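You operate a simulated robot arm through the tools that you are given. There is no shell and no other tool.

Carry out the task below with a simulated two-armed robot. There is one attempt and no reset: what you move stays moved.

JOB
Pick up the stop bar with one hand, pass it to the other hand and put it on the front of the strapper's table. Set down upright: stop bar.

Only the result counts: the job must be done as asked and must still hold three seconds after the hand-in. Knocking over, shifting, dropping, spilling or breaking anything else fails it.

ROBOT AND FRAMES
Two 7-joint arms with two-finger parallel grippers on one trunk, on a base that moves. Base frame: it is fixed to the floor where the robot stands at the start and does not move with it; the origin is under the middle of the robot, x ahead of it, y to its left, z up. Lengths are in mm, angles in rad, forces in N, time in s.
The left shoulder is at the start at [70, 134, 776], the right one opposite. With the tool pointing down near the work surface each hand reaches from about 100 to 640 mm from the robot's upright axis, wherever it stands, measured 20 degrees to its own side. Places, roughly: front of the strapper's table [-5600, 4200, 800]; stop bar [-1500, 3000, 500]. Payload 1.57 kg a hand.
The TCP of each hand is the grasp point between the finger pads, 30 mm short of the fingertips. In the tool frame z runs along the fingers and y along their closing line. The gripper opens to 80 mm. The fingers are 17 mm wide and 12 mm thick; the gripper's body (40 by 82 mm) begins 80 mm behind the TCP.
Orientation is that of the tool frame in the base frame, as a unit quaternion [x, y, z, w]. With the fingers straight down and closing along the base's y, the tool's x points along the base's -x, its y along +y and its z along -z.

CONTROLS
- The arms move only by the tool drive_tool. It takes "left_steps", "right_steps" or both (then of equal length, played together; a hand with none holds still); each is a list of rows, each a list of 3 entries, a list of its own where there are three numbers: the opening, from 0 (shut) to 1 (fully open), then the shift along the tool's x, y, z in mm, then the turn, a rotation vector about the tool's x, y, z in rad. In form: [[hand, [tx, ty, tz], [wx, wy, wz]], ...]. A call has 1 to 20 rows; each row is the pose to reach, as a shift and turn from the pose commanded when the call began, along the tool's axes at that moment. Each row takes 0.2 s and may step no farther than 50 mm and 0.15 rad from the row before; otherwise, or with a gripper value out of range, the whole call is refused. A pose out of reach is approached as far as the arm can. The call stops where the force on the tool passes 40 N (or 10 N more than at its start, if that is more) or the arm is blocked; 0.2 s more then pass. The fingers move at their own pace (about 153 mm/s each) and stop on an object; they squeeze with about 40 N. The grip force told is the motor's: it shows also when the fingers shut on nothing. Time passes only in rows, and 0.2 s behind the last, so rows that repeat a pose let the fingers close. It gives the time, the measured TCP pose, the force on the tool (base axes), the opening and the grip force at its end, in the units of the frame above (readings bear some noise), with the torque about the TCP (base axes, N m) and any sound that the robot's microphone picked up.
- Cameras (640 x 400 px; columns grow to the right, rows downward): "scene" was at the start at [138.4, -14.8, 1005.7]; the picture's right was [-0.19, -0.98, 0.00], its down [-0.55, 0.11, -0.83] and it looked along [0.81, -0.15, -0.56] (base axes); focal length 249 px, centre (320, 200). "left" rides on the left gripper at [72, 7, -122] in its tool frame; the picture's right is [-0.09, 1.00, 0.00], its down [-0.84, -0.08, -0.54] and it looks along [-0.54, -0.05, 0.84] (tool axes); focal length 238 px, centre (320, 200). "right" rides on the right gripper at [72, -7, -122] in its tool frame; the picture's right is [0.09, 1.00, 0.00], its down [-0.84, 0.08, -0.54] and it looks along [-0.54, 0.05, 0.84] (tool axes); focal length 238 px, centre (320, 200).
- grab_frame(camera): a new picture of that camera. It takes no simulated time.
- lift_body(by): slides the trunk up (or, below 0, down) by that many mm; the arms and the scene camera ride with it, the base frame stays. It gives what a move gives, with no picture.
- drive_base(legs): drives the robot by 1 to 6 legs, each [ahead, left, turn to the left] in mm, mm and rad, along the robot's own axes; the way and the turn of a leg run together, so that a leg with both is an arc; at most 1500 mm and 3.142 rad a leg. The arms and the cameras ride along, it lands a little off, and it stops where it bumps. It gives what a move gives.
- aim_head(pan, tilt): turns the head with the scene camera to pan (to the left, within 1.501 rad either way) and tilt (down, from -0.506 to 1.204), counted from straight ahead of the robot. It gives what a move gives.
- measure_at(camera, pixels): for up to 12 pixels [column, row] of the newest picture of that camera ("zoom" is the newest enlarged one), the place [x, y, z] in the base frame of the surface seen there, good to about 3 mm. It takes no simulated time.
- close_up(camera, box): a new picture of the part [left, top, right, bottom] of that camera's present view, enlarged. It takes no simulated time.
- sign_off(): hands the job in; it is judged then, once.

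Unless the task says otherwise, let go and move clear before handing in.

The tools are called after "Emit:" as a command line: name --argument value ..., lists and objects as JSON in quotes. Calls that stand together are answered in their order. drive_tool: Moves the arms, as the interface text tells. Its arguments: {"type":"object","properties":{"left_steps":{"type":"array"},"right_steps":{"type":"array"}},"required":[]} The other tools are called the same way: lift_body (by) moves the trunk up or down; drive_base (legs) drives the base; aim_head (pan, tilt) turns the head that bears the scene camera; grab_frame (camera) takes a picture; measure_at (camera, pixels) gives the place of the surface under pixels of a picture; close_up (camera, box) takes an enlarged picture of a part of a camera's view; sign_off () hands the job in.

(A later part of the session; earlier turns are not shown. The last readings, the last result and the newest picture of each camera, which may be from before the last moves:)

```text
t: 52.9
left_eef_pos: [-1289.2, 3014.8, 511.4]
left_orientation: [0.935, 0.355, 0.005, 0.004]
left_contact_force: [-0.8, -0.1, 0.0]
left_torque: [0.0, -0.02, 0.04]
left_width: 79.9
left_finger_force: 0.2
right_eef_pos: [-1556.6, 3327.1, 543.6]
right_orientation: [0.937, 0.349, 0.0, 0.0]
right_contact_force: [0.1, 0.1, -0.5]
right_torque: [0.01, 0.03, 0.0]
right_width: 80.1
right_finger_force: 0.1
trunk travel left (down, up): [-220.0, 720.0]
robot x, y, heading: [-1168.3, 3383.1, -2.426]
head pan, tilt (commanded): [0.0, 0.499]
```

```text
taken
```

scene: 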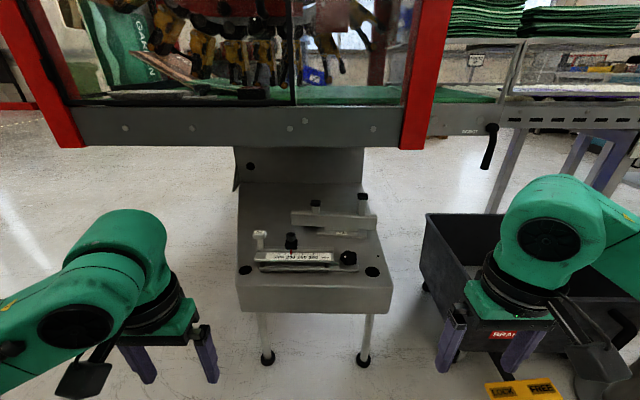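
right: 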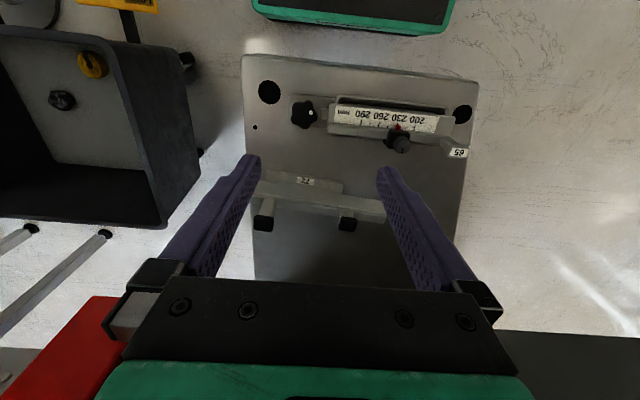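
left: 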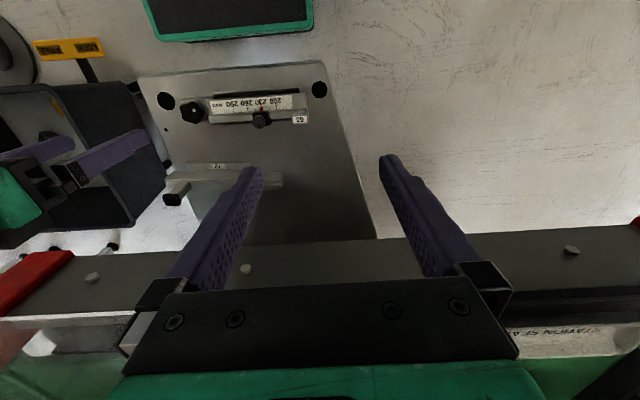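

Emit:
close_up --camera "scene" --box '[230, 190, 390, 290]'

Emit:
close_up --camera "scene" --box '[235, 225, 331, 285]'

```text
4.00 times, centred on (310, 240) of scene
```

zoom: 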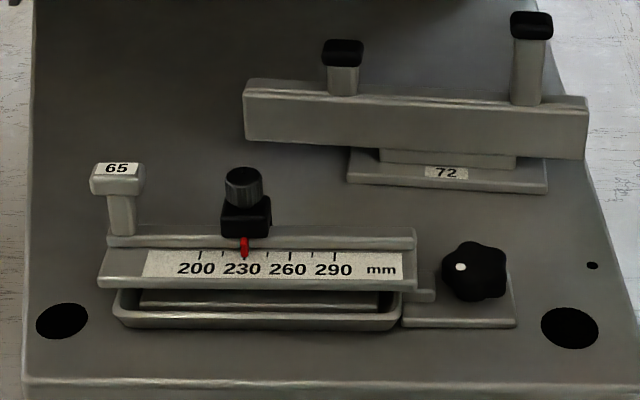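

```text
6.67 times, centred on (283, 255) of scene
```

zoom: 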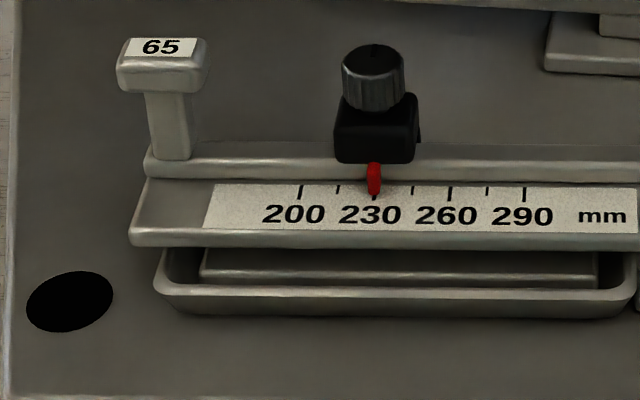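

Item 65 is a scale rail with a slider seated in a nest with a locking knob; item 72 is a plain bar on a foot plate standing free. I'll raise the trunk and measure the strapper's table to see how exact the given rough places are.

Emit:
lift_body --by 390

Emit:
aim_head --pan -0.9 --tilt 0.15

Emit:
grab_frame --camera "scene"

```text
t: 56.6
left_eef_pos: [-1289.8, 3015.3, 902.5]
left_orientation: [0.935, 0.354, 0.004, 0.004]
left_contact_force: [-0.9, 0.6, -1.0]
left_torque: [0.04, -0.01, 0.02]
left_width: 79.9
left_finger_force: 0.1
right_eef_pos: [-1556.7, 3326.8, 935.5]
right_orientation: [0.937, 0.349, 0.0, 0.0]
right_contact_force: [-0.1, -0.2, 0.4]
right_torque: [0.02, -0.02, 0.02]
right_width: 80.0
right_finger_force: 0.1
trunk travel left (down, up): [-610.0, 330.0]
robot x, y, heading: [-1167.2, 3385.1, -2.428]
head pan, tilt (commanded): [0.0, 0.499]
```

```text
t: 57.8
left_eef_pos: [-1289.3, 3014.6, 901.4]
left_orientation: [0.935, 0.354, 0.004, 0.005]
left_contact_force: [0.7, 0.1, -0.7]
left_torque: [0.0, -0.02, 0.0]
left_width: 80.0
left_finger_force: 0.1
right_eef_pos: [-1556.5, 3327.7, 935.7]
right_orientation: [0.937, 0.35, 0.0, 0.0]
right_contact_force: [0.4, 0.4, -0.3]
right_torque: [-0.03, -0.02, -0.05]
right_width: 79.7
right_finger_force: 0.1
trunk travel left (down, up): [-610.0, 330.0]
robot x, y, heading: [-1163.1, 3384.8, -2.426]
head pan, tilt (commanded): [-0.901, 0.15]
```

```text
taken
```

scene: 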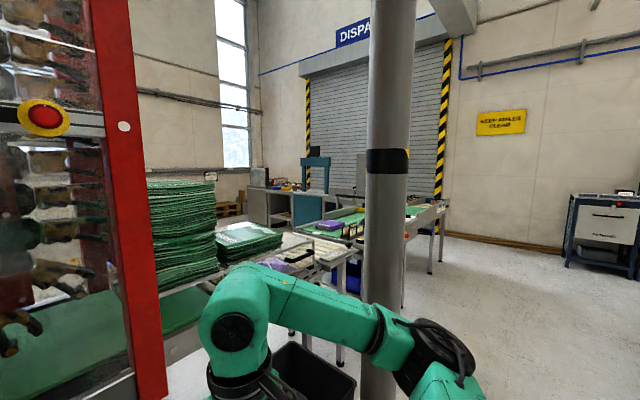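

Emit:
close_up --camera "scene" --box '[240, 150, 368, 230]'

Emit:
measure_at --camera "zoom" --pixels '[[310, 60], [310, 205], [350, 205], [380, 225], [400, 260], [440, 210], [480, 235], [330, 300], [250, 210], [420, 130], [570, 130], [300, 215]]'

```text
5.00 times, centred on (304, 190) of scene
```

zoom: 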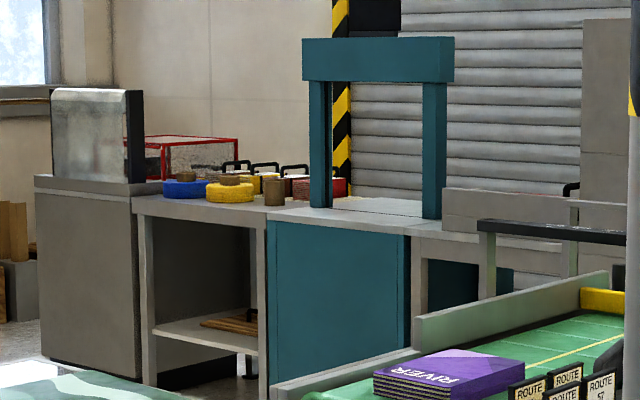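

```text
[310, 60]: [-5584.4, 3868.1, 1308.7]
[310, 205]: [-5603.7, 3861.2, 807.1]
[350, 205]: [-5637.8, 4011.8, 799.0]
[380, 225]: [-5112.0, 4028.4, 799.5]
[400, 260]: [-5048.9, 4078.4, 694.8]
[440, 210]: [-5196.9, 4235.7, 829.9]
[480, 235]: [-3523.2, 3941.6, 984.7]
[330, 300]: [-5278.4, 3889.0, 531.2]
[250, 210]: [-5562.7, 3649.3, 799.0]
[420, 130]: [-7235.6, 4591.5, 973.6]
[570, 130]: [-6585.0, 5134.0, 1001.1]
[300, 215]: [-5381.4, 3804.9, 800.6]
```

The strapper's table top is at z≈800 with its visible edge from about [-5381, 3805] to [-5112, 4028] and the arch about 200 mm behind it. Since the given places look rough by 100-300 mm, I'll scout the route and the strapper first; I'll map the conveyor line between here and there.

Emit:
measure_at --camera "scene" --pixels '[[440, 210], [430, 270], [404, 308], [410, 215], [343, 365], [300, 262], [345, 245], [380, 395], [560, 265], [440, 255], [270, 300], [500, 300]]'

Emit:
close_up --camera "scene" --box '[280, 180, 460, 320]'

```text
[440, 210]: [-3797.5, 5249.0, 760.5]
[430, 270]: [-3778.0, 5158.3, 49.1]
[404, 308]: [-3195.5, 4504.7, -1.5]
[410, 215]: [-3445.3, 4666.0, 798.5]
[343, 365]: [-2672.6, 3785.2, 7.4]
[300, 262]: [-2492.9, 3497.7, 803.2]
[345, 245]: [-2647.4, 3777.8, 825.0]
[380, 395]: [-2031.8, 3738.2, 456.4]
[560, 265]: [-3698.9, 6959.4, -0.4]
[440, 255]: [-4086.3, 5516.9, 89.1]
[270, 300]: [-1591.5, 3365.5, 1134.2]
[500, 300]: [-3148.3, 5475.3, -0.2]
```

```text
2.86 times, centred on (370, 250) of scene
```

zoom: 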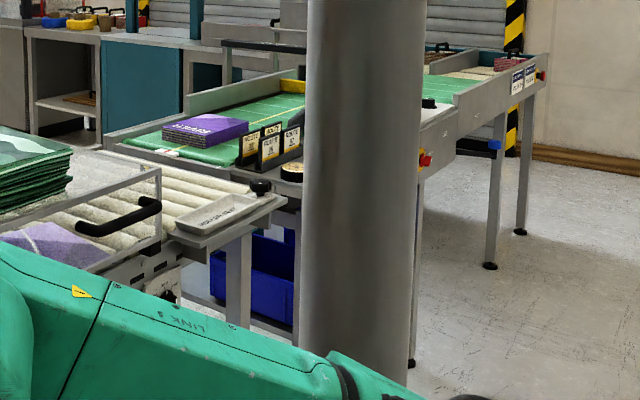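

The conveyor line runs from about [-2672, 3785] to [-4086, 5517], with the strapper on its far side. I'll check whether there's a gap at the dispatch end.

Emit:
measure_at --camera "zoom" --pixels '[[520, 232], [490, 265], [545, 60], [510, 140], [600, 160], [540, 170], [130, 250], [412, 362], [505, 60], [430, 60], [250, 20], [60, 130]]'

```text
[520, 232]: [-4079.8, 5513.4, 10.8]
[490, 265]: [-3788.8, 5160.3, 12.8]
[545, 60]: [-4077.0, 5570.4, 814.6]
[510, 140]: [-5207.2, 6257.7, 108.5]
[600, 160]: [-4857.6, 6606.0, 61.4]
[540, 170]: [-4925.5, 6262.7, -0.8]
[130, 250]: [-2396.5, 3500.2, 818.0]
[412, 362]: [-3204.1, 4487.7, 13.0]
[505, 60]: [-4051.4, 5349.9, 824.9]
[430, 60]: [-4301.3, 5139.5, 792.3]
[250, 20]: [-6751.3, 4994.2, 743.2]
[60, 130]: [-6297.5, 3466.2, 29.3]
```

There's about 1.3 m between the conveyor's end [-4077, 5570] and the dispatch wall, so a way around may exist there. I'll turn right toward heading ≈2.1 and drive up the aisle beside the conveyor to look.

Emit:
drive_base --legs '[[0, 0, -1.75]]'

Emit:
aim_head --pan 0.2 --tilt 0.3

Emit:
grab_frame --camera "scene"

```text
t: 62.4
left_eef_pos: [-1511.1, 3563.2, 902.3]
left_orientation: [0.876, -0.481, 0.0, 0.006]
left_contact_force: [0.2, -0.6, 0.9]
left_torque: [-0.02, 0.03, 0.05]
left_width: 80.0
left_finger_force: 0.0
right_eef_pos: [-1161.5, 3779.7, 934.7]
right_orientation: [0.874, -0.486, 0.0, 0.0]
right_contact_force: [0.9, 0.0, 0.5]
right_torque: [-0.02, -0.02, -0.03]
right_width: 80.2
right_finger_force: 0.1
trunk travel left (down, up): [-610.0, 330.0]
robot x, y, heading: [-1168.8, 3387.9, 2.125]
head pan, tilt (commanded): [-0.901, 0.15]
```

```text
t: 63.7
left_eef_pos: [-1512.1, 3564.1, 901.3]
left_orientation: [0.877, -0.481, 0.0, 0.006]
left_contact_force: [0.5, 0.2, 0.6]
left_torque: [0.02, -0.02, 0.02]
left_width: 80.0
left_finger_force: 0.0
right_eef_pos: [-1160.4, 3778.9, 934.1]
right_orientation: [0.874, -0.486, 0.0, -0.001]
right_contact_force: [0.0, 0.0, -1.1]
right_torque: [0.03, 0.02, 0.0]
right_width: 80.2
right_finger_force: 0.1
trunk travel left (down, up): [-610.0, 330.0]
robot x, y, heading: [-1169.0, 3384.2, 2.124]
head pan, tilt (commanded): [0.201, 0.3]
```

```text
taken
```

scene: 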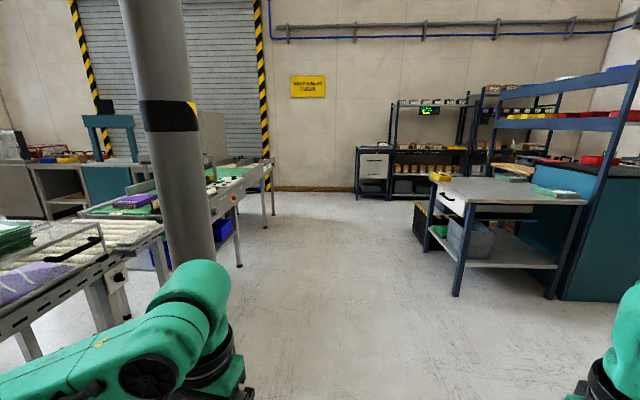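

The aisle toward the dispatch wall is open: conveyor at left, packing bench at right (leg at (457,295)). I'll check the bench's near corner and then drive on.

Emit:
measure_at --camera "scene" --pixels '[[457, 295], [440, 190], [425, 245], [240, 265], [275, 213], [275, 158], [375, 200]]'

Emit:
drive_base --legs '[[1400, 0, 0]]'

Emit:
aim_head --pan 0.7 --tilt 0.25

Emit:
grab_frame --camera "scene"

```text
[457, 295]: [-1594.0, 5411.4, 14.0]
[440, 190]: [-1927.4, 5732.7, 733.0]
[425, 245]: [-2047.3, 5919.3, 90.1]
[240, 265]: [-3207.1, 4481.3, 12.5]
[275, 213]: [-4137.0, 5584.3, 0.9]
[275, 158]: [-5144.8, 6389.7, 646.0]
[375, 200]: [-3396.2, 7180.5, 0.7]
```

```text
t: 70.7
left_eef_pos: [-2267.5, 4729.8, 901.6]
left_orientation: [0.883, -0.47, 0.0, 0.006]
left_contact_force: [0.1, 0.2, -0.3]
left_torque: [-0.01, 0.0, 0.0]
left_width: 80.3
left_finger_force: 0.1
right_eef_pos: [-1924.7, 4954.5, 935.3]
right_orientation: [0.88, -0.474, 0.0, 0.0]
right_contact_force: [-0.1, 0.3, 0.2]
right_torque: [0.0, 0.01, -0.01]
right_width: 79.9
right_finger_force: 0.0
trunk travel left (down, up): [-610.0, 330.0]
robot x, y, heading: [-1918.9, 4554.2, 2.151]
head pan, tilt (commanded): [0.201, 0.3]
```

```text
t: 71.6
left_eef_pos: [-2267.8, 4729.5, 902.9]
left_orientation: [0.883, -0.469, 0.0, 0.006]
left_contact_force: [0.5, -0.7, -0.6]
left_torque: [0.03, 0.01, -0.01]
left_width: 79.8
left_finger_force: 0.1
right_eef_pos: [-1924.4, 4953.0, 934.7]
right_orientation: [0.88, -0.474, 0.0, 0.001]
right_contact_force: [-0.1, 0.3, 0.7]
right_torque: [-0.01, 0.01, 0.02]
right_width: 80.1
right_finger_force: 0.1
trunk travel left (down, up): [-610.0, 330.0]
robot x, y, heading: [-1916.8, 4557.4, 2.152]
head pan, tilt (commanded): [0.7, 0.25]
```

```text
taken
```

scene: 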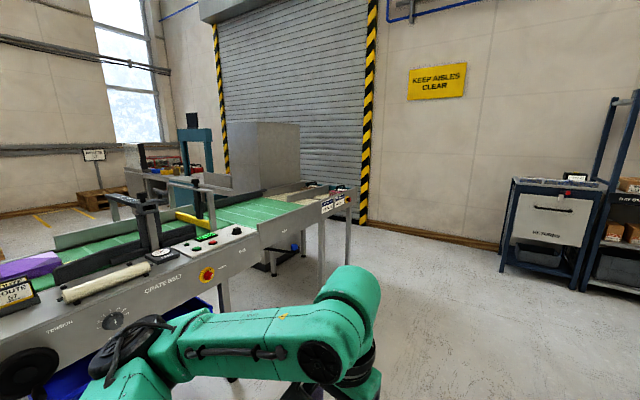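

The aisle stays clear up to the shutter and there's a wide gap round the conveyor's end (col 340-370). I'll go on to about [-3300, 5700] and look around the end.

Emit:
drive_base --legs '[[860, 260, 0], [860, 260, 0]]'

Emit:
aim_head --pan 0.75 --tilt 0.25

Emit:
grab_frame --camera "scene"

```text
t: 80.7
left_eef_pos: [-3657.8, 5889.4, 901.5]
left_orientation: [0.882, -0.472, 0.0, 0.005]
left_contact_force: [0.4, 0.0, 1.0]
left_torque: [-0.02, 0.0, -0.01]
left_width: 80.0
left_finger_force: 0.1
right_eef_pos: [-3312.5, 6111.9, 934.7]
right_orientation: [0.879, -0.477, 0.001, 0.001]
right_contact_force: [0.1, 0.3, -0.5]
right_torque: [-0.02, -0.03, 0.0]
right_width: 80.2
right_finger_force: 0.1
trunk travel left (down, up): [-610.0, 330.0]
robot x, y, heading: [-3306.0, 5719.0, 2.147]
head pan, tilt (commanded): [0.7, 0.25]
```

```text
t: 81.3
left_eef_pos: [-3658.5, 5890.4, 903.0]
left_orientation: [0.881, -0.473, 0.0, 0.006]
left_contact_force: [0.4, 0.1, -0.1]
left_torque: [0.01, 0.04, 0.03]
left_width: 79.9
left_finger_force: 0.1
right_eef_pos: [-3312.2, 6112.2, 934.0]
right_orientation: [0.879, -0.477, -0.001, 0.0]
right_contact_force: [0.8, 0.5, 0.5]
right_torque: [0.0, 0.0, -0.01]
right_width: 80.2
right_finger_force: 0.0
trunk travel left (down, up): [-610.0, 330.0]
robot x, y, heading: [-3310.7, 5717.6, 2.151]
head pan, tilt (commanded): [0.75, 0.25]
```

```text
taken
```

scene: 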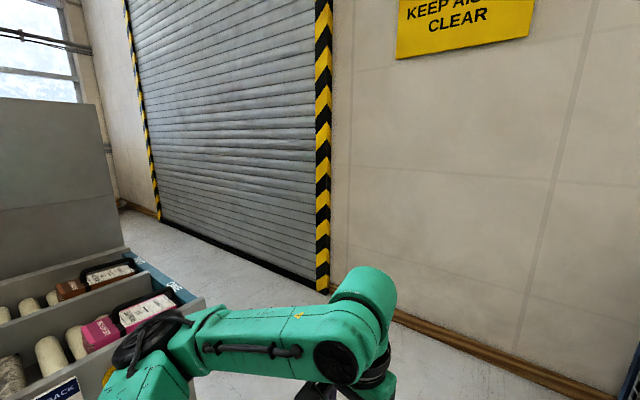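

There's floor between the line's end and the shutter (cols 130-320). I'll measure the corridor and pan further left.

Emit:
measure_at --camera "scene" --pixels '[[205, 302], [125, 255], [130, 200], [110, 100], [318, 285], [165, 215], [200, 240], [120, 212], [230, 290], [60, 100]]'

Emit:
aim_head --pan 1.45 --tilt 0.3

Emit:
grab_frame --camera "scene"

```text
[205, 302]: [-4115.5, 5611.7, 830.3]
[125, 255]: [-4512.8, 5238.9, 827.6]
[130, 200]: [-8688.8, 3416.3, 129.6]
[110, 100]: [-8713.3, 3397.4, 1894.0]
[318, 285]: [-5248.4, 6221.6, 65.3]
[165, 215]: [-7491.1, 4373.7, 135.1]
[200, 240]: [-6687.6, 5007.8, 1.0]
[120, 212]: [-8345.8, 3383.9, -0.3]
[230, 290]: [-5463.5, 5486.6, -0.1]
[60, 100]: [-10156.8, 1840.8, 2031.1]
```

```text
t: 82.4
left_eef_pos: [-3656.8, 5890.1, 901.7]
left_orientation: [0.882, -0.472, 0.0, 0.006]
left_contact_force: [-0.3, -1.3, 0.0]
left_torque: [-0.05, -0.01, 0.03]
left_width: 79.9
left_finger_force: 0.1
right_eef_pos: [-3311.5, 6112.1, 934.7]
right_orientation: [0.879, -0.477, -0.001, 0.0]
right_contact_force: [-0.6, 0.4, -0.2]
right_torque: [0.01, 0.02, 0.0]
right_width: 79.9
right_finger_force: 0.0
trunk travel left (down, up): [-610.0, 330.0]
robot x, y, heading: [-3310.1, 5717.9, 2.145]
head pan, tilt (commanded): [1.45, 0.3]
```

```text
taken
```

scene: 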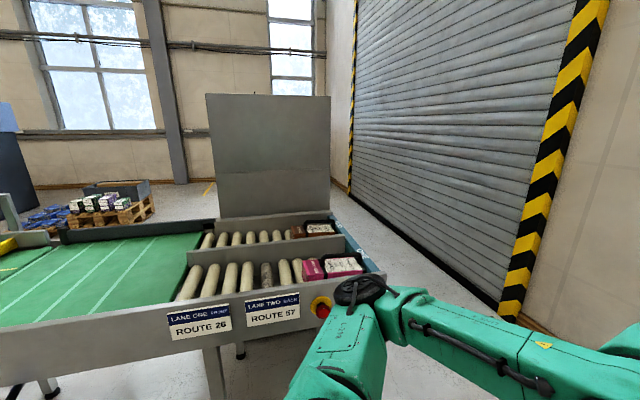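

The end of the line has two lanes and a tall gray box behind it (cols 207-330). I'll measure the box and the way around.

Emit:
measure_at --camera "scene" --pixels '[[210, 110], [325, 110], [328, 205], [220, 205], [345, 215], [385, 280], [190, 190], [340, 195], [130, 215], [400, 270], [100, 200], [270, 180]]'

Emit:
lift_body --by 300

Emit:
grab_frame --camera "scene"

```text
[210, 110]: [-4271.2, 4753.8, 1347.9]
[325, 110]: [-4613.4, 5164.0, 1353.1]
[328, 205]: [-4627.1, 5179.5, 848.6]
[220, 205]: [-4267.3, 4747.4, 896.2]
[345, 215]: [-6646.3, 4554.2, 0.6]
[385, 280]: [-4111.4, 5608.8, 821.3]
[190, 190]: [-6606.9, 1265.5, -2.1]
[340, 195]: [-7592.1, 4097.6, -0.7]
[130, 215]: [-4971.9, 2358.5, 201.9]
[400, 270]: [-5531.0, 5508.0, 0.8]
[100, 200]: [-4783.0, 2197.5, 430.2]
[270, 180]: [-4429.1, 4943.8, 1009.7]
```

```text
t: 85.4
left_eef_pos: [-3657.9, 5890.4, 1203.1]
left_orientation: [0.882, -0.472, 0.0, 0.006]
left_contact_force: [0.9, 0.3, -0.1]
left_torque: [-0.02, 0.03, 0.01]
left_width: 79.9
left_finger_force: 0.0
right_eef_pos: [-3312.9, 6113.4, 1234.9]
right_orientation: [0.879, -0.477, 0.001, 0.001]
right_contact_force: [0.3, 0.6, 0.4]
right_torque: [-0.02, 0.0, 0.04]
right_width: 80.0
right_finger_force: 0.0
trunk travel left (down, up): [-910.0, 30.0]
robot x, y, heading: [-3309.2, 5717.6, 2.15]
head pan, tilt (commanded): [1.45, 0.3]
```

```text
taken
```

scene: 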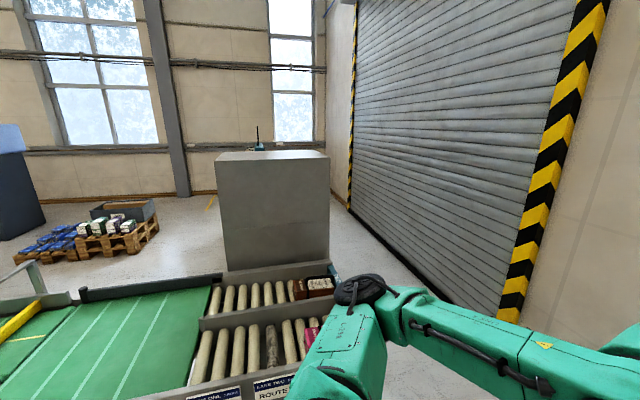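

The box sits beyond the line and hides the strapper. I'll turn left to face along the corridor (heading ≈ -2.44) and go around the line's end, keeping about 600 mm off both sides.

Emit:
drive_base --legs '[[0, 0, 1.69], [0, -700, 0]]'

Emit:
aim_head --pan 0.0 --tilt 0.4

Emit:
grab_frame --camera "scene"

```text
t: 93.5
left_eef_pos: [-3897.4, 5872.2, 1201.1]
left_orientation: [0.931, 0.366, 0.004, 0.003]
left_contact_force: [0.5, 0.2, -0.6]
left_torque: [0.03, 0.03, 0.0]
left_width: 79.7
left_finger_force: 0.1
right_eef_pos: [-4171.6, 6179.4, 1234.8]
right_orientation: [0.933, 0.36, 0.0, -0.001]
right_contact_force: [0.3, 0.1, -0.1]
right_torque: [0.04, 0.02, 0.0]
right_width: 79.8
right_finger_force: 0.1
trunk travel left (down, up): [-910.0, 30.0]
robot x, y, heading: [-3783.9, 6242.3, -2.405]
head pan, tilt (commanded): [1.45, 0.3]
```

```text
t: 95.0
left_eef_pos: [-3897.9, 5873.3, 1201.5]
left_orientation: [0.931, 0.364, 0.004, 0.004]
left_contact_force: [-0.4, 0.2, 0.0]
left_torque: [0.0, 0.01, 0.01]
left_width: 80.0
left_finger_force: 0.0
right_eef_pos: [-4173.0, 6178.6, 1234.4]
right_orientation: [0.933, 0.36, 0.0, -0.001]
right_contact_force: [-1.3, -0.3, 0.1]
right_torque: [-0.03, -0.01, -0.03]
right_width: 80.3
right_finger_force: 0.1
trunk travel left (down, up): [-910.0, 30.0]
robot x, y, heading: [-3784.5, 6242.7, -2.401]
head pan, tilt (commanded): [0.0, 0.4]
```

```text
taken
```

scene: 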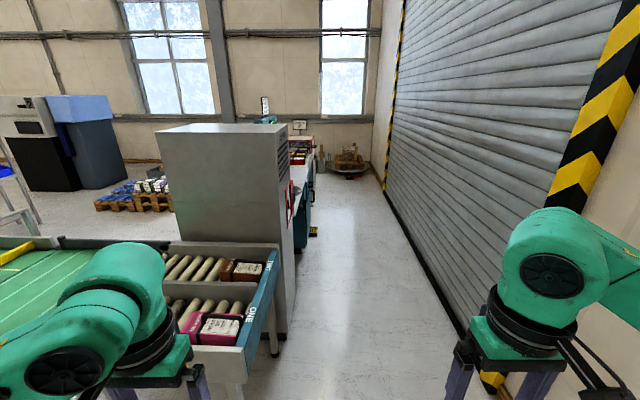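

The corridor between the box and the shutter is open (floor at col 340), with the strapper's teal body beyond at (300,200). I'll measure it and continue.

Emit:
measure_at --camera "scene" --pixels '[[282, 335], [272, 270], [300, 160], [298, 220], [315, 232], [305, 245], [312, 180], [340, 170], [460, 320], [385, 195], [295, 270], [318, 150]]'

Emit:
close_up --camera "scene" --box '[240, 80, 400, 180]'

```text
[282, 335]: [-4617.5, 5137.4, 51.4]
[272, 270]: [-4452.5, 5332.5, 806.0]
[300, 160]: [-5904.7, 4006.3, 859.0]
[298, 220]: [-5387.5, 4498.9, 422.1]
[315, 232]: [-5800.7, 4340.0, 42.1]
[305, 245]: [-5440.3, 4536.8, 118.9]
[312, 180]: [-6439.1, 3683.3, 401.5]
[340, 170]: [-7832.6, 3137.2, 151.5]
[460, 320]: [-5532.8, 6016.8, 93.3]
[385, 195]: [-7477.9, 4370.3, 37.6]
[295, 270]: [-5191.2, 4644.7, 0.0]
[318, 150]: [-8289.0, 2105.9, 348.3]
```

```text
4.00 times, centred on (320, 130) of scene
```

zoom: 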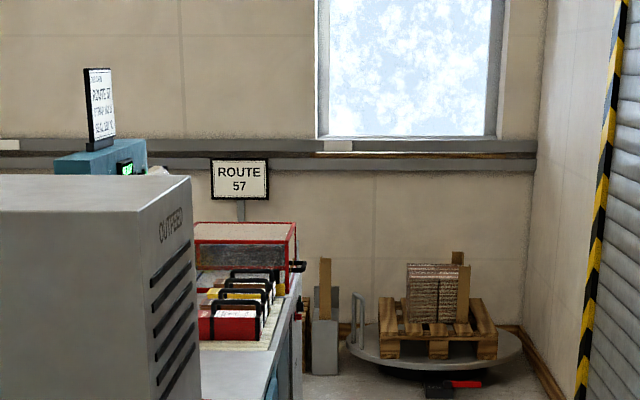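

The strapper carries a board and display facing the shutter side, so its front faces the shutter, at about [-5516, 4187] — only ~100 mm from the given place. I'll drive on down the corridor and read the board.

Emit:
drive_base --legs '[[1390, -270, 0]]'

Emit:
aim_head --pan 0.3 --tilt 0.4

Emit:
grab_frame --camera "scene"

```text
t: 100.8
left_eef_pos: [-4843.5, 5225.3, 1201.3]
left_orientation: [0.892, 0.453, 0.003, 0.003]
left_contact_force: [1.2, -0.2, 0.2]
left_torque: [0.01, 0.05, -0.02]
left_width: 80.2
left_finger_force: 0.1
right_eef_pos: [-5172.1, 5472.3, 1238.5]
right_orientation: [0.894, 0.448, -0.006, 0.0]
right_contact_force: [1.1, -0.3, 0.3]
right_torque: [0.07, 0.03, 0.02]
right_width: 80.0
right_finger_force: 0.1
trunk travel left (down, up): [-910.0, 30.0]
robot x, y, heading: [-4814.7, 5610.2, -2.213]
head pan, tilt (commanded): [0.0, 0.4]
stopped in leg 1: the robot was blocked; the commanded pose is now the measured one
```

```text
t: 101.7
left_eef_pos: [-4855.2, 5226.3, 1202.0]
left_orientation: [0.893, 0.451, 0.007, 0.005]
left_contact_force: [0.2, 0.6, 0.1]
left_torque: [0.02, -0.04, 0.0]
left_width: 79.9
left_finger_force: 0.1
right_eef_pos: [-5181.4, 5472.9, 1234.9]
right_orientation: [0.894, 0.448, -0.002, 0.002]
right_contact_force: [-0.3, 0.5, -0.6]
right_torque: [0.02, 0.03, 0.01]
right_width: 79.8
right_finger_force: 0.0
trunk travel left (down, up): [-910.0, 30.0]
robot x, y, heading: [-4812.2, 5605.0, -2.216]
head pan, tilt (commanded): [0.3, 0.4]
```

```text
taken
```

scene: 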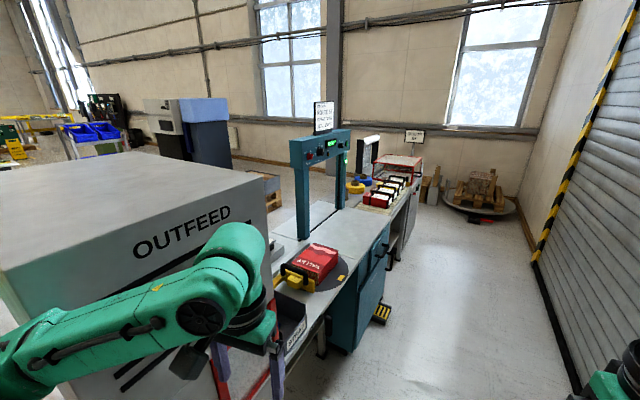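

The drive was blocked; judging by the leftward yaw, the left arm touched the OUTFEED box. I'll move away to the right and check whether anything shifted.

Emit:
drive_base --legs '[[0, -150, 0]]'

Emit:
aim_head --pan 1.0 --tilt 0.5

Emit:
grab_frame --camera "scene"

Emit:
measure_at --camera "scene" --pixels '[[200, 150], [100, 150], [260, 250], [160, 300], [300, 200], [50, 300]]'

```text
t: 103.0
left_eef_pos: [-4979.1, 5305.2, 1197.5]
left_orientation: [0.892, 0.451, 0.009, 0.0]
left_contact_force: [0.1, 0.5, 0.2]
left_torque: [0.03, -0.01, 0.02]
left_width: 79.9
left_finger_force: 0.1
right_eef_pos: [-5306.4, 5552.8, 1233.4]
right_orientation: [0.894, 0.447, 0.001, -0.002]
right_contact_force: [-0.2, 0.4, -1.0]
right_torque: [0.0, 0.03, 0.02]
right_width: 80.0
right_finger_force: 0.1
trunk travel left (down, up): [-910.0, 30.0]
robot x, y, heading: [-4936.1, 5700.5, -2.221]
head pan, tilt (commanded): [0.3, 0.4]
```

```text
t: 104.1
left_eef_pos: [-4980.0, 5307.1, 1198.4]
left_orientation: [0.892, 0.451, 0.01, 0.001]
left_contact_force: [-0.2, 0.6, -0.2]
left_torque: [-0.01, -0.01, 0.0]
left_width: 79.7
left_finger_force: 0.1
right_eef_pos: [-5306.5, 5553.2, 1233.3]
right_orientation: [0.894, 0.448, 0.002, -0.002]
right_contact_force: [-0.3, 0.2, -0.6]
right_torque: [0.01, 0.04, -0.01]
right_width: 80.1
right_finger_force: 0.0
trunk travel left (down, up): [-910.0, 30.0]
robot x, y, heading: [-4933.7, 5697.9, -2.216]
head pan, tilt (commanded): [1.0, 0.499]
```

```text
taken
```

scene: 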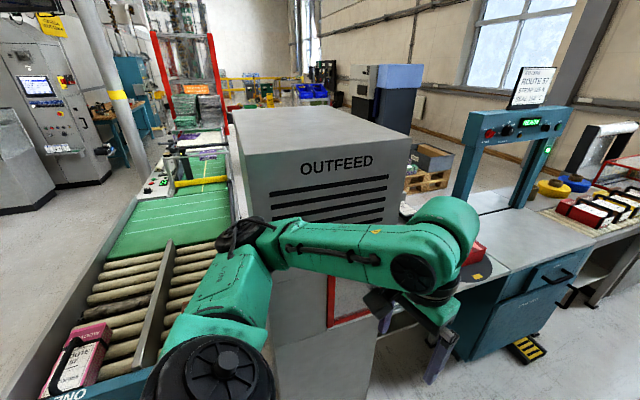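

```text
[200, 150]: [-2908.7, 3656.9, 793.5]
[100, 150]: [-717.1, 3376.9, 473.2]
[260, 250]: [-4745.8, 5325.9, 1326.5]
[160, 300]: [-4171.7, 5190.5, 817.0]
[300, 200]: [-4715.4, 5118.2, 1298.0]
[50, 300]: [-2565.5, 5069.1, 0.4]
```

The OUTFEED box stands square as before, and the board on the strapper is now legible at about (530,88). I'll enlarge it.

Emit:
close_up --camera "scene" --box '[490, 55, 570, 135]'

Emit:
aim_head --pan 0.35 --tilt 0.45

Emit:
grab_frame --camera "scene"

```text
5.00 times, centred on (530, 95) of scene
```

zoom: 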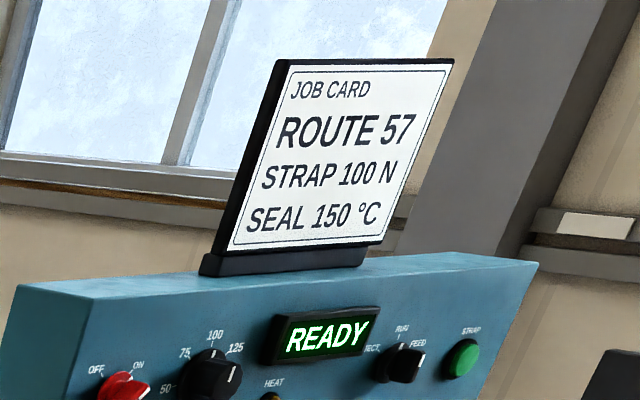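

```text
t: 105.1
left_eef_pos: [-4979.8, 5307.5, 1197.7]
left_orientation: [0.893, 0.451, 0.01, 0.002]
left_contact_force: [-0.3, -0.3, 0.4]
left_torque: [0.02, -0.01, 0.0]
left_width: 79.8
left_finger_force: 0.0
right_eef_pos: [-5307.5, 5553.0, 1233.2]
right_orientation: [0.894, 0.448, 0.001, -0.002]
right_contact_force: [-1.0, 0.2, -0.6]
right_torque: [0.02, 0.01, -0.02]
right_width: 79.7
right_finger_force: 0.1
trunk travel left (down, up): [-910.0, 30.0]
robot x, y, heading: [-4938.7, 5694.7, -2.216]
head pan, tilt (commanded): [0.351, 0.45]
```

```text
taken
```

scene: 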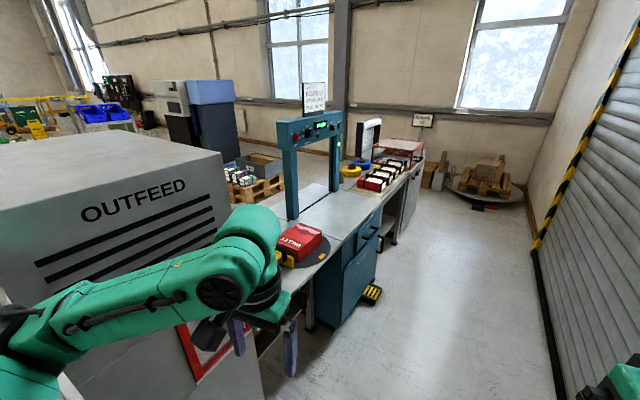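

The strapper's controls face this side; the free table top lies in front of the arch around (340,220), with a red packet on a disc to its left. I'll enlarge and measure that area.

Emit:
close_up --camera "scene" --box '[260, 130, 420, 290]'

Emit:
measure_at --camera "scene" --pixels '[[292, 215], [335, 183], [345, 215], [330, 250], [378, 208], [360, 215], [315, 200], [310, 270], [325, 240], [365, 195], [375, 290], [340, 270]]'

```text
2.50 times, centred on (340, 210) of scene
```

zoom: 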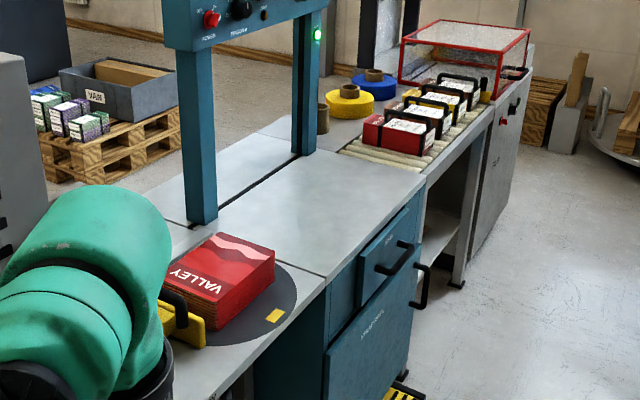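

```text
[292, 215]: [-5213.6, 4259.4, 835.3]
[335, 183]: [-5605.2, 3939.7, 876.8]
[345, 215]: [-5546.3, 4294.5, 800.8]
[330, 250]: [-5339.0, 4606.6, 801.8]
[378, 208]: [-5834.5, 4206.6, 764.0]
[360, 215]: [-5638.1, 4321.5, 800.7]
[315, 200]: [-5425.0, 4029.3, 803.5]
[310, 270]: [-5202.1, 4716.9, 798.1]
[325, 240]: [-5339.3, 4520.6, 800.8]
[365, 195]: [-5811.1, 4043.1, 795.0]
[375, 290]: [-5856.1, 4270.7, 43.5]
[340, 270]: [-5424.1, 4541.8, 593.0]
```

The front strip of the strapper's table is free: it lies between the arch line [-5213, 4259]–[-5605, 3940] and the front edge near [-5586, 4407], z=800, with a foot pedal on the floor at [-5856, 4271]. I'll return along the corridor, centred between the box and the shutter, to inspect the two chute parts once more.

Emit:
drive_base --legs '[[0, 0, -0.22], [-600, 0, 0], [-636, 326, 0], [-20, 700, 0]]'

Emit:
aim_head --pan 1.3 --tilt 0.4

Emit:
grab_frame --camera "scene"

```text
t: 116.3
left_eef_pos: [-3436.8, 5387.3, 1198.1]
left_orientation: [0.934, 0.357, 0.01, 0.003]
left_contact_force: [0.2, -0.5, 0.4]
left_torque: [-0.06, -0.01, -0.02]
left_width: 79.9
left_finger_force: 0.0
right_eef_pos: [-3706.0, 5697.7, 1233.8]
right_orientation: [0.935, 0.354, 0.001, -0.001]
right_contact_force: [0.5, 0.1, -0.9]
right_torque: [-0.03, 0.01, 0.0]
right_width: 80.2
right_finger_force: 0.2
trunk travel left (down, up): [-910.0, 30.0]
robot x, y, heading: [-3313.1, 5760.3, -2.421]
head pan, tilt (commanded): [0.351, 0.45]
```

```text
t: 117.5
left_eef_pos: [-3435.3, 5386.9, 1198.0]
left_orientation: [0.934, 0.356, 0.01, 0.002]
left_contact_force: [-0.1, 0.5, 0.3]
left_torque: [0.0, -0.01, 0.03]
left_width: 79.6
left_finger_force: 0.1
right_eef_pos: [-3705.0, 5695.0, 1233.1]
right_orientation: [0.935, 0.354, 0.001, -0.002]
right_contact_force: [0.1, 0.5, -0.1]
right_torque: [-0.01, 0.01, -0.03]
right_width: 80.1
right_finger_force: 0.1
trunk travel left (down, up): [-910.0, 30.0]
robot x, y, heading: [-3312.6, 5761.5, -2.419]
head pan, tilt (commanded): [1.3, 0.4]
```

```text
taken
```

scene: 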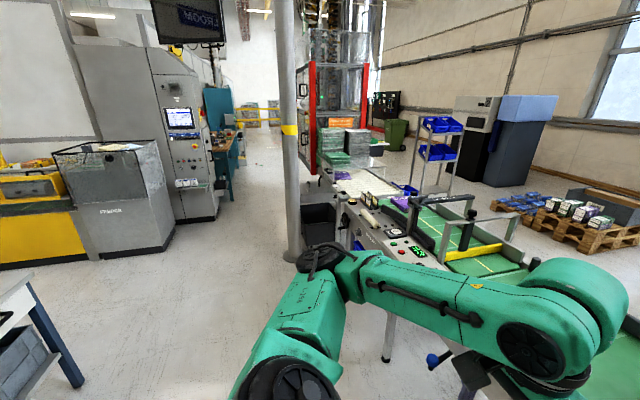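

The aisle back along the conveyor is clear (pole at col 290). I'll strafe left along it, about 600 mm clear of the pole, to just behind the chute position.

Emit:
drive_base --legs '[[-102, 1453, 0], [-102, 1453, 0]]'

Emit:
aim_head --pan 0.3 --tilt 0.4

Emit:
grab_frame --camera "scene"

```text
t: 131.7
left_eef_pos: [-1399.1, 3290.0, 1198.5]
left_orientation: [0.939, 0.343, 0.01, 0.002]
left_contact_force: [-0.1, 0.4, 0.0]
left_torque: [0.04, 0.04, 0.0]
left_width: 79.7
left_finger_force: 0.1
right_eef_pos: [-1659.6, 3606.4, 1233.7]
right_orientation: [0.941, 0.339, 0.002, 0.0]
right_contact_force: [-0.2, 0.1, -0.2]
right_torque: [0.01, 0.03, 0.06]
right_width: 80.0
right_finger_force: 0.0
trunk travel left (down, up): [-910.0, 30.0]
robot x, y, heading: [-1264.2, 3661.1, -2.448]
head pan, tilt (commanded): [1.3, 0.4]
```

```text
t: 132.9
left_eef_pos: [-1399.0, 3288.2, 1197.1]
left_orientation: [0.939, 0.343, 0.01, 0.002]
left_contact_force: [-0.1, -0.4, -0.4]
left_torque: [-0.01, 0.02, 0.01]
left_width: 80.1
left_finger_force: 0.1
right_eef_pos: [-1659.8, 3605.3, 1233.1]
right_orientation: [0.941, 0.339, 0.001, -0.001]
right_contact_force: [0.5, 0.2, 1.1]
right_torque: [0.0, 0.01, 0.03]
right_width: 79.9
right_finger_force: 0.0
trunk travel left (down, up): [-910.0, 30.0]
robot x, y, heading: [-1262.7, 3660.8, -2.454]
head pan, tilt (commanded): [0.3, 0.4]
```

```text
taken
```

scene: 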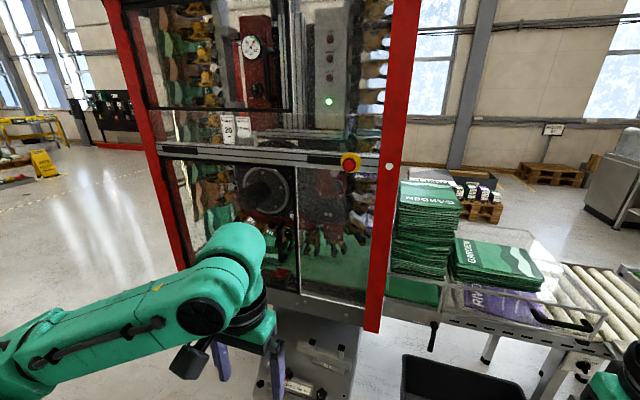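

There are small cards on the machine near (230,125) that may name the parts. I'll enlarge them.

Emit:
close_up --camera "scene" --box '[190, 20, 350, 150]'

Emit:
close_up --camera "scene" --box '[250, 300, 380, 400]'

```text
3.08 times, centred on (270, 85) of scene
```

zoom: 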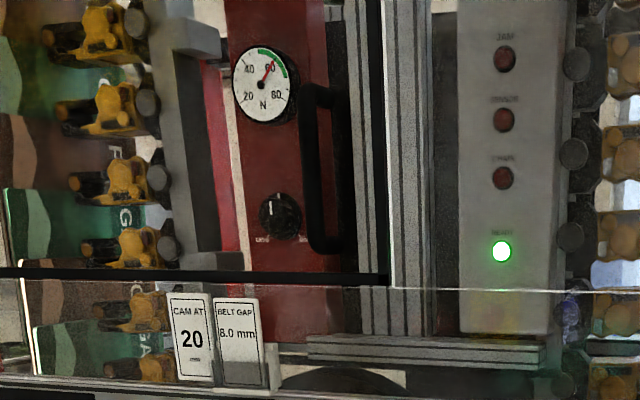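

```text
4.00 times, centred on (315, 350) of scene
```

zoom: 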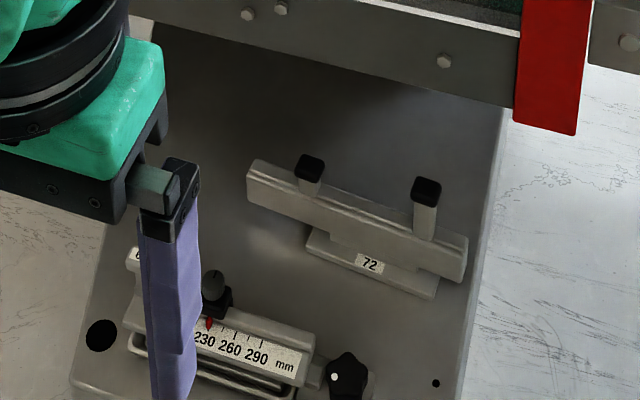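

The machine's cards ("CAM AT 20", "BELT GAP 8.0 mm") don't name the parts. I'll drive up to the chute again and inspect the scale piece's clamp and the bar with the wrist cameras.

Emit:
drive_base --legs '[[100, 281, 0.015], [290, 0, 0]]'

Emit:
lift_body --by -300

Emit:
aim_head --pan 0.0 --tilt 0.85

Emit:
grab_frame --camera "scene"

```text
t: 136.5
left_eef_pos: [-1511.7, 2823.2, 1199.7]
left_orientation: [0.937, 0.349, 0.008, 0.002]
left_contact_force: [-0.5, 0.2, -0.4]
left_torque: [-0.02, 0.02, 0.02]
left_width: 80.1
left_finger_force: 0.1
right_eef_pos: [-1775.3, 3136.6, 1233.2]
right_orientation: [0.938, 0.346, 0.0, -0.002]
right_contact_force: [0.8, 0.2, 0.3]
right_torque: [-0.02, 0.0, 0.02]
right_width: 80.1
right_finger_force: 0.0
trunk travel left (down, up): [-910.0, 30.0]
robot x, y, heading: [-1383.5, 3190.9, -2.434]
head pan, tilt (commanded): [0.3, 0.4]
```

```text
t: 139.5
left_eef_pos: [-1512.3, 2822.3, 899.1]
left_orientation: [0.937, 0.349, 0.011, 0.002]
left_contact_force: [0.2, 0.8, 0.1]
left_torque: [0.02, 0.01, 0.01]
left_width: 79.9
left_finger_force: 0.1
right_eef_pos: [-1777.5, 3134.7, 933.7]
right_orientation: [0.938, 0.346, 0.001, -0.001]
right_contact_force: [0.3, -0.4, 0.0]
right_torque: [0.01, -0.02, 0.0]
right_width: 79.9
right_finger_force: 0.0
trunk travel left (down, up): [-610.0, 330.0]
robot x, y, heading: [-1389.2, 3195.0, -2.439]
head pan, tilt (commanded): [0.3, 0.4]
```

```text
t: 140.4
left_eef_pos: [-1512.3, 2821.2, 897.8]
left_orientation: [0.937, 0.349, 0.01, 0.002]
left_contact_force: [0.2, -0.6, 0.3]
left_torque: [0.0, -0.03, -0.02]
left_width: 80.1
left_finger_force: 0.0
right_eef_pos: [-1777.6, 3135.9, 932.6]
right_orientation: [0.938, 0.346, 0.002, -0.002]
right_contact_force: [-0.9, 0.0, 0.0]
right_torque: [0.02, 0.01, 0.0]
right_width: 79.9
right_finger_force: 0.1
trunk travel left (down, up): [-610.0, 330.0]
robot x, y, heading: [-1383.1, 3192.2, -2.44]
head pan, tilt (commanded): [0.0, 0.85]
```

```text
taken
```

scene: 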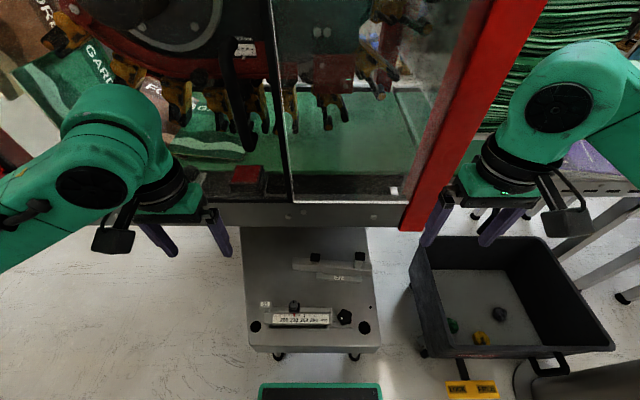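

Pose is as before; the chute items are ahead at (315,300). I'll bring the right hand down for a close wrist-camera look at the star-knob end of the scale piece.

Emit:
drive_tool --right_steps '[[1, [14, 18, 37], [0, 0, 0]], [1, [27, 35, 73], [0, 0, 0]], [1, [41, 53, 110], [0, 0, 0]], [1, [54, 70, 147], [0, 0, 0]], [1, [68, 88, 183], [0, 0, 0]], [1, [81, 105, 220], [0, 0, 0]], [1, [95, 123, 256], [0, 0, 0]], [1, [108, 140, 290], [0, 0, 0]]]'

Emit:
grab_frame --camera "right"

```text
t: 142.2
left_eef_pos: [-1511.8, 2821.4, 897.7]
left_orientation: [0.937, 0.35, 0.01, 0.002]
left_contact_force: [0.3, -0.3, 0.7]
left_torque: [0.02, -0.01, 0.0]
left_width: 79.9
left_finger_force: 0.1
right_eef_pos: [-1603.3, 3098.5, 644.8]
right_orientation: [0.939, 0.345, 0.001, -0.001]
right_contact_force: [-1.3, 0.1, -0.2]
right_torque: [0.02, 0.01, -0.02]
right_width: 80.1
right_finger_force: 0.2
trunk travel left (down, up): [-610.0, 330.0]
robot x, y, heading: [-1385.4, 3195.7, -2.436]
head pan, tilt (commanded): [0.0, 0.85]
```

```text
taken
```

right: 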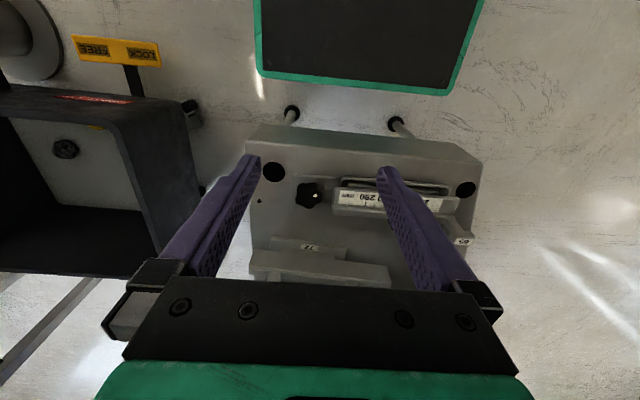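

Emit:
close_up --camera "right" --box '[260, 160, 420, 260]'

Emit:
close_up --camera "right" --box '[280, 165, 376, 225]'

```text
4.00 times, centred on (340, 210) of right
```

zoom: 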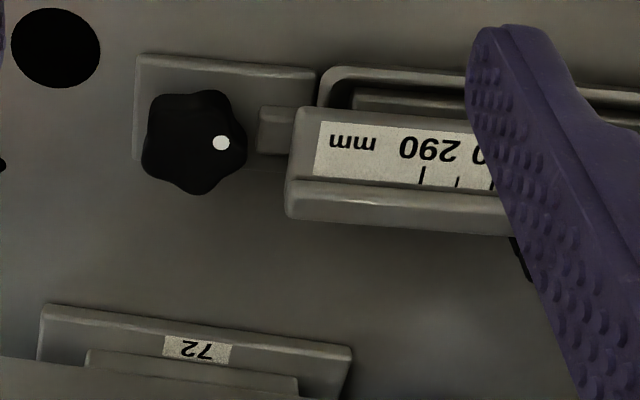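

```text
6.67 times, centred on (328, 195) of right
```

zoom: 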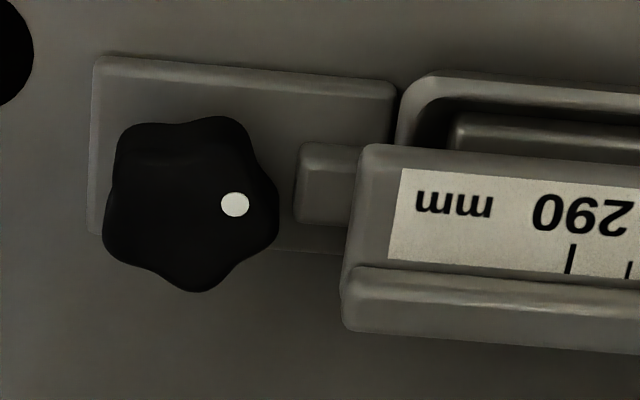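

The wrist view (zoom (330,185)) shows the scale bar's tongue running to the star knob with its index dot toward it, so the "65" piece looks fitted and clamped, while the "72" bar stands free on the chute. To be certain, I'll gently test whether "65" is held; first I measure its T-head.

Emit:
close_up --camera "scene" --box '[240, 280, 336, 340]'

Emit:
measure_at --camera "zoom" --pixels '[[165, 165], [145, 160], [190, 160], [168, 150], [168, 180], [365, 175], [200, 215], [165, 205], [500, 215], [150, 240]]'

Emit:
grab_frame --camera "left"

```text
6.67 times, centred on (288, 310) of scene
```

zoom: 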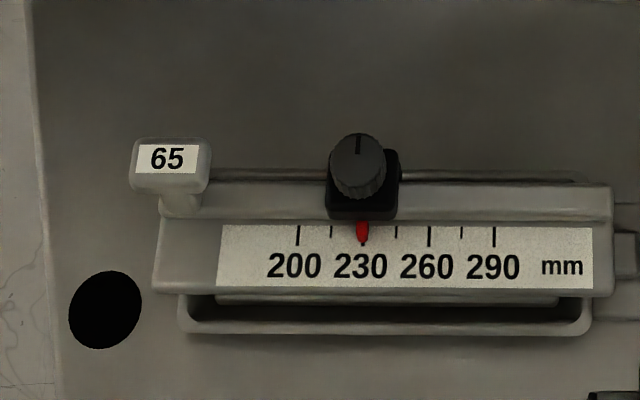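

```text
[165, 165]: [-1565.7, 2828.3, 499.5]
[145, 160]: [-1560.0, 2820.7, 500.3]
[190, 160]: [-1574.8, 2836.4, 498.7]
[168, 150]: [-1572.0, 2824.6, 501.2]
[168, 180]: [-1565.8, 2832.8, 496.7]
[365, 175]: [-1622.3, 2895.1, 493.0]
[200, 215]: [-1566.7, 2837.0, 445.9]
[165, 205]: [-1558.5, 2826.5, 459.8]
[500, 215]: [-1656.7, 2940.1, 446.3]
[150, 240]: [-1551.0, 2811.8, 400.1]
```

```text
taken
```

left: 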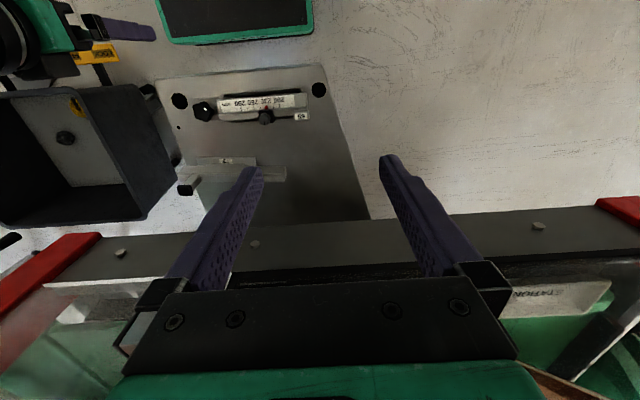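

The T-head of "65" is centred near [-1567, 2829] with its top at z≈500. I'll bring the left hand over it, open, stopping some 60 mm above to check alignment.

Emit:
drive_tool --left_steps '[[1, [-6, -6, 42], [0, 0, 0]], [1, [-12, -12, 84], [0, 0, 0]], [1, [-18, -18, 126], [0, 0, 0]], [1, [-24, -24, 168], [0, 0, 0]], [1, [-30, -30, 210], [0, 0, 0]], [1, [-36, -36, 252], [0, 0, 0]], [1, [-41, -42, 294], [0, 0, 0]], [1, [-44, -46, 335], [0, 0, 0]]]'

Emit:
grab_frame --camera "left"

Emit:
grab_frame --camera "scene"

```text
t: 144.0
left_eef_pos: [-1567.6, 2830.5, 561.7]
left_orientation: [0.937, 0.349, 0.009, 0.002]
left_contact_force: [0.6, -0.3, -0.7]
left_torque: [0.03, -0.02, 0.01]
left_width: 80.1
left_finger_force: 0.0
right_eef_pos: [-1603.3, 3098.8, 644.7]
right_orientation: [0.938, 0.347, 0.001, -0.002]
right_contact_force: [-0.1, -0.3, -0.2]
right_torque: [0.01, 0.0, 0.01]
right_width: 80.0
right_finger_force: 0.1
trunk travel left (down, up): [-610.0, 330.0]
robot x, y, heading: [-1384.3, 3195.0, -2.436]
head pan, tilt (commanded): [0.0, 0.85]
```

```text
taken
```

left: 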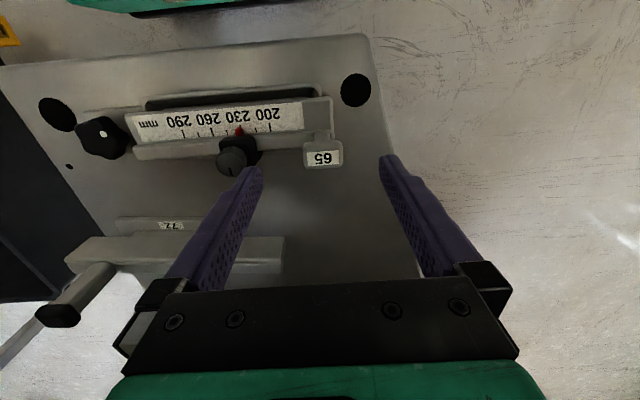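

```text
taken
```

scene: 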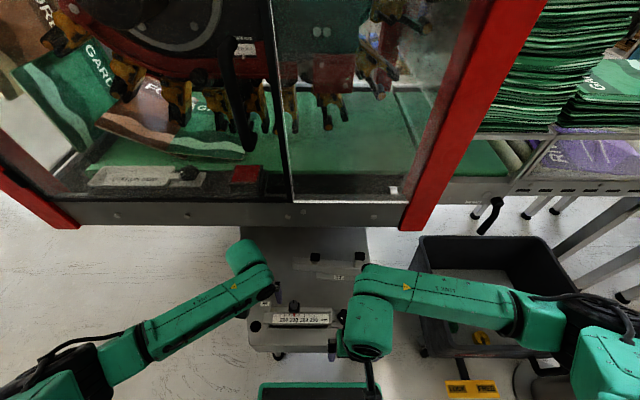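

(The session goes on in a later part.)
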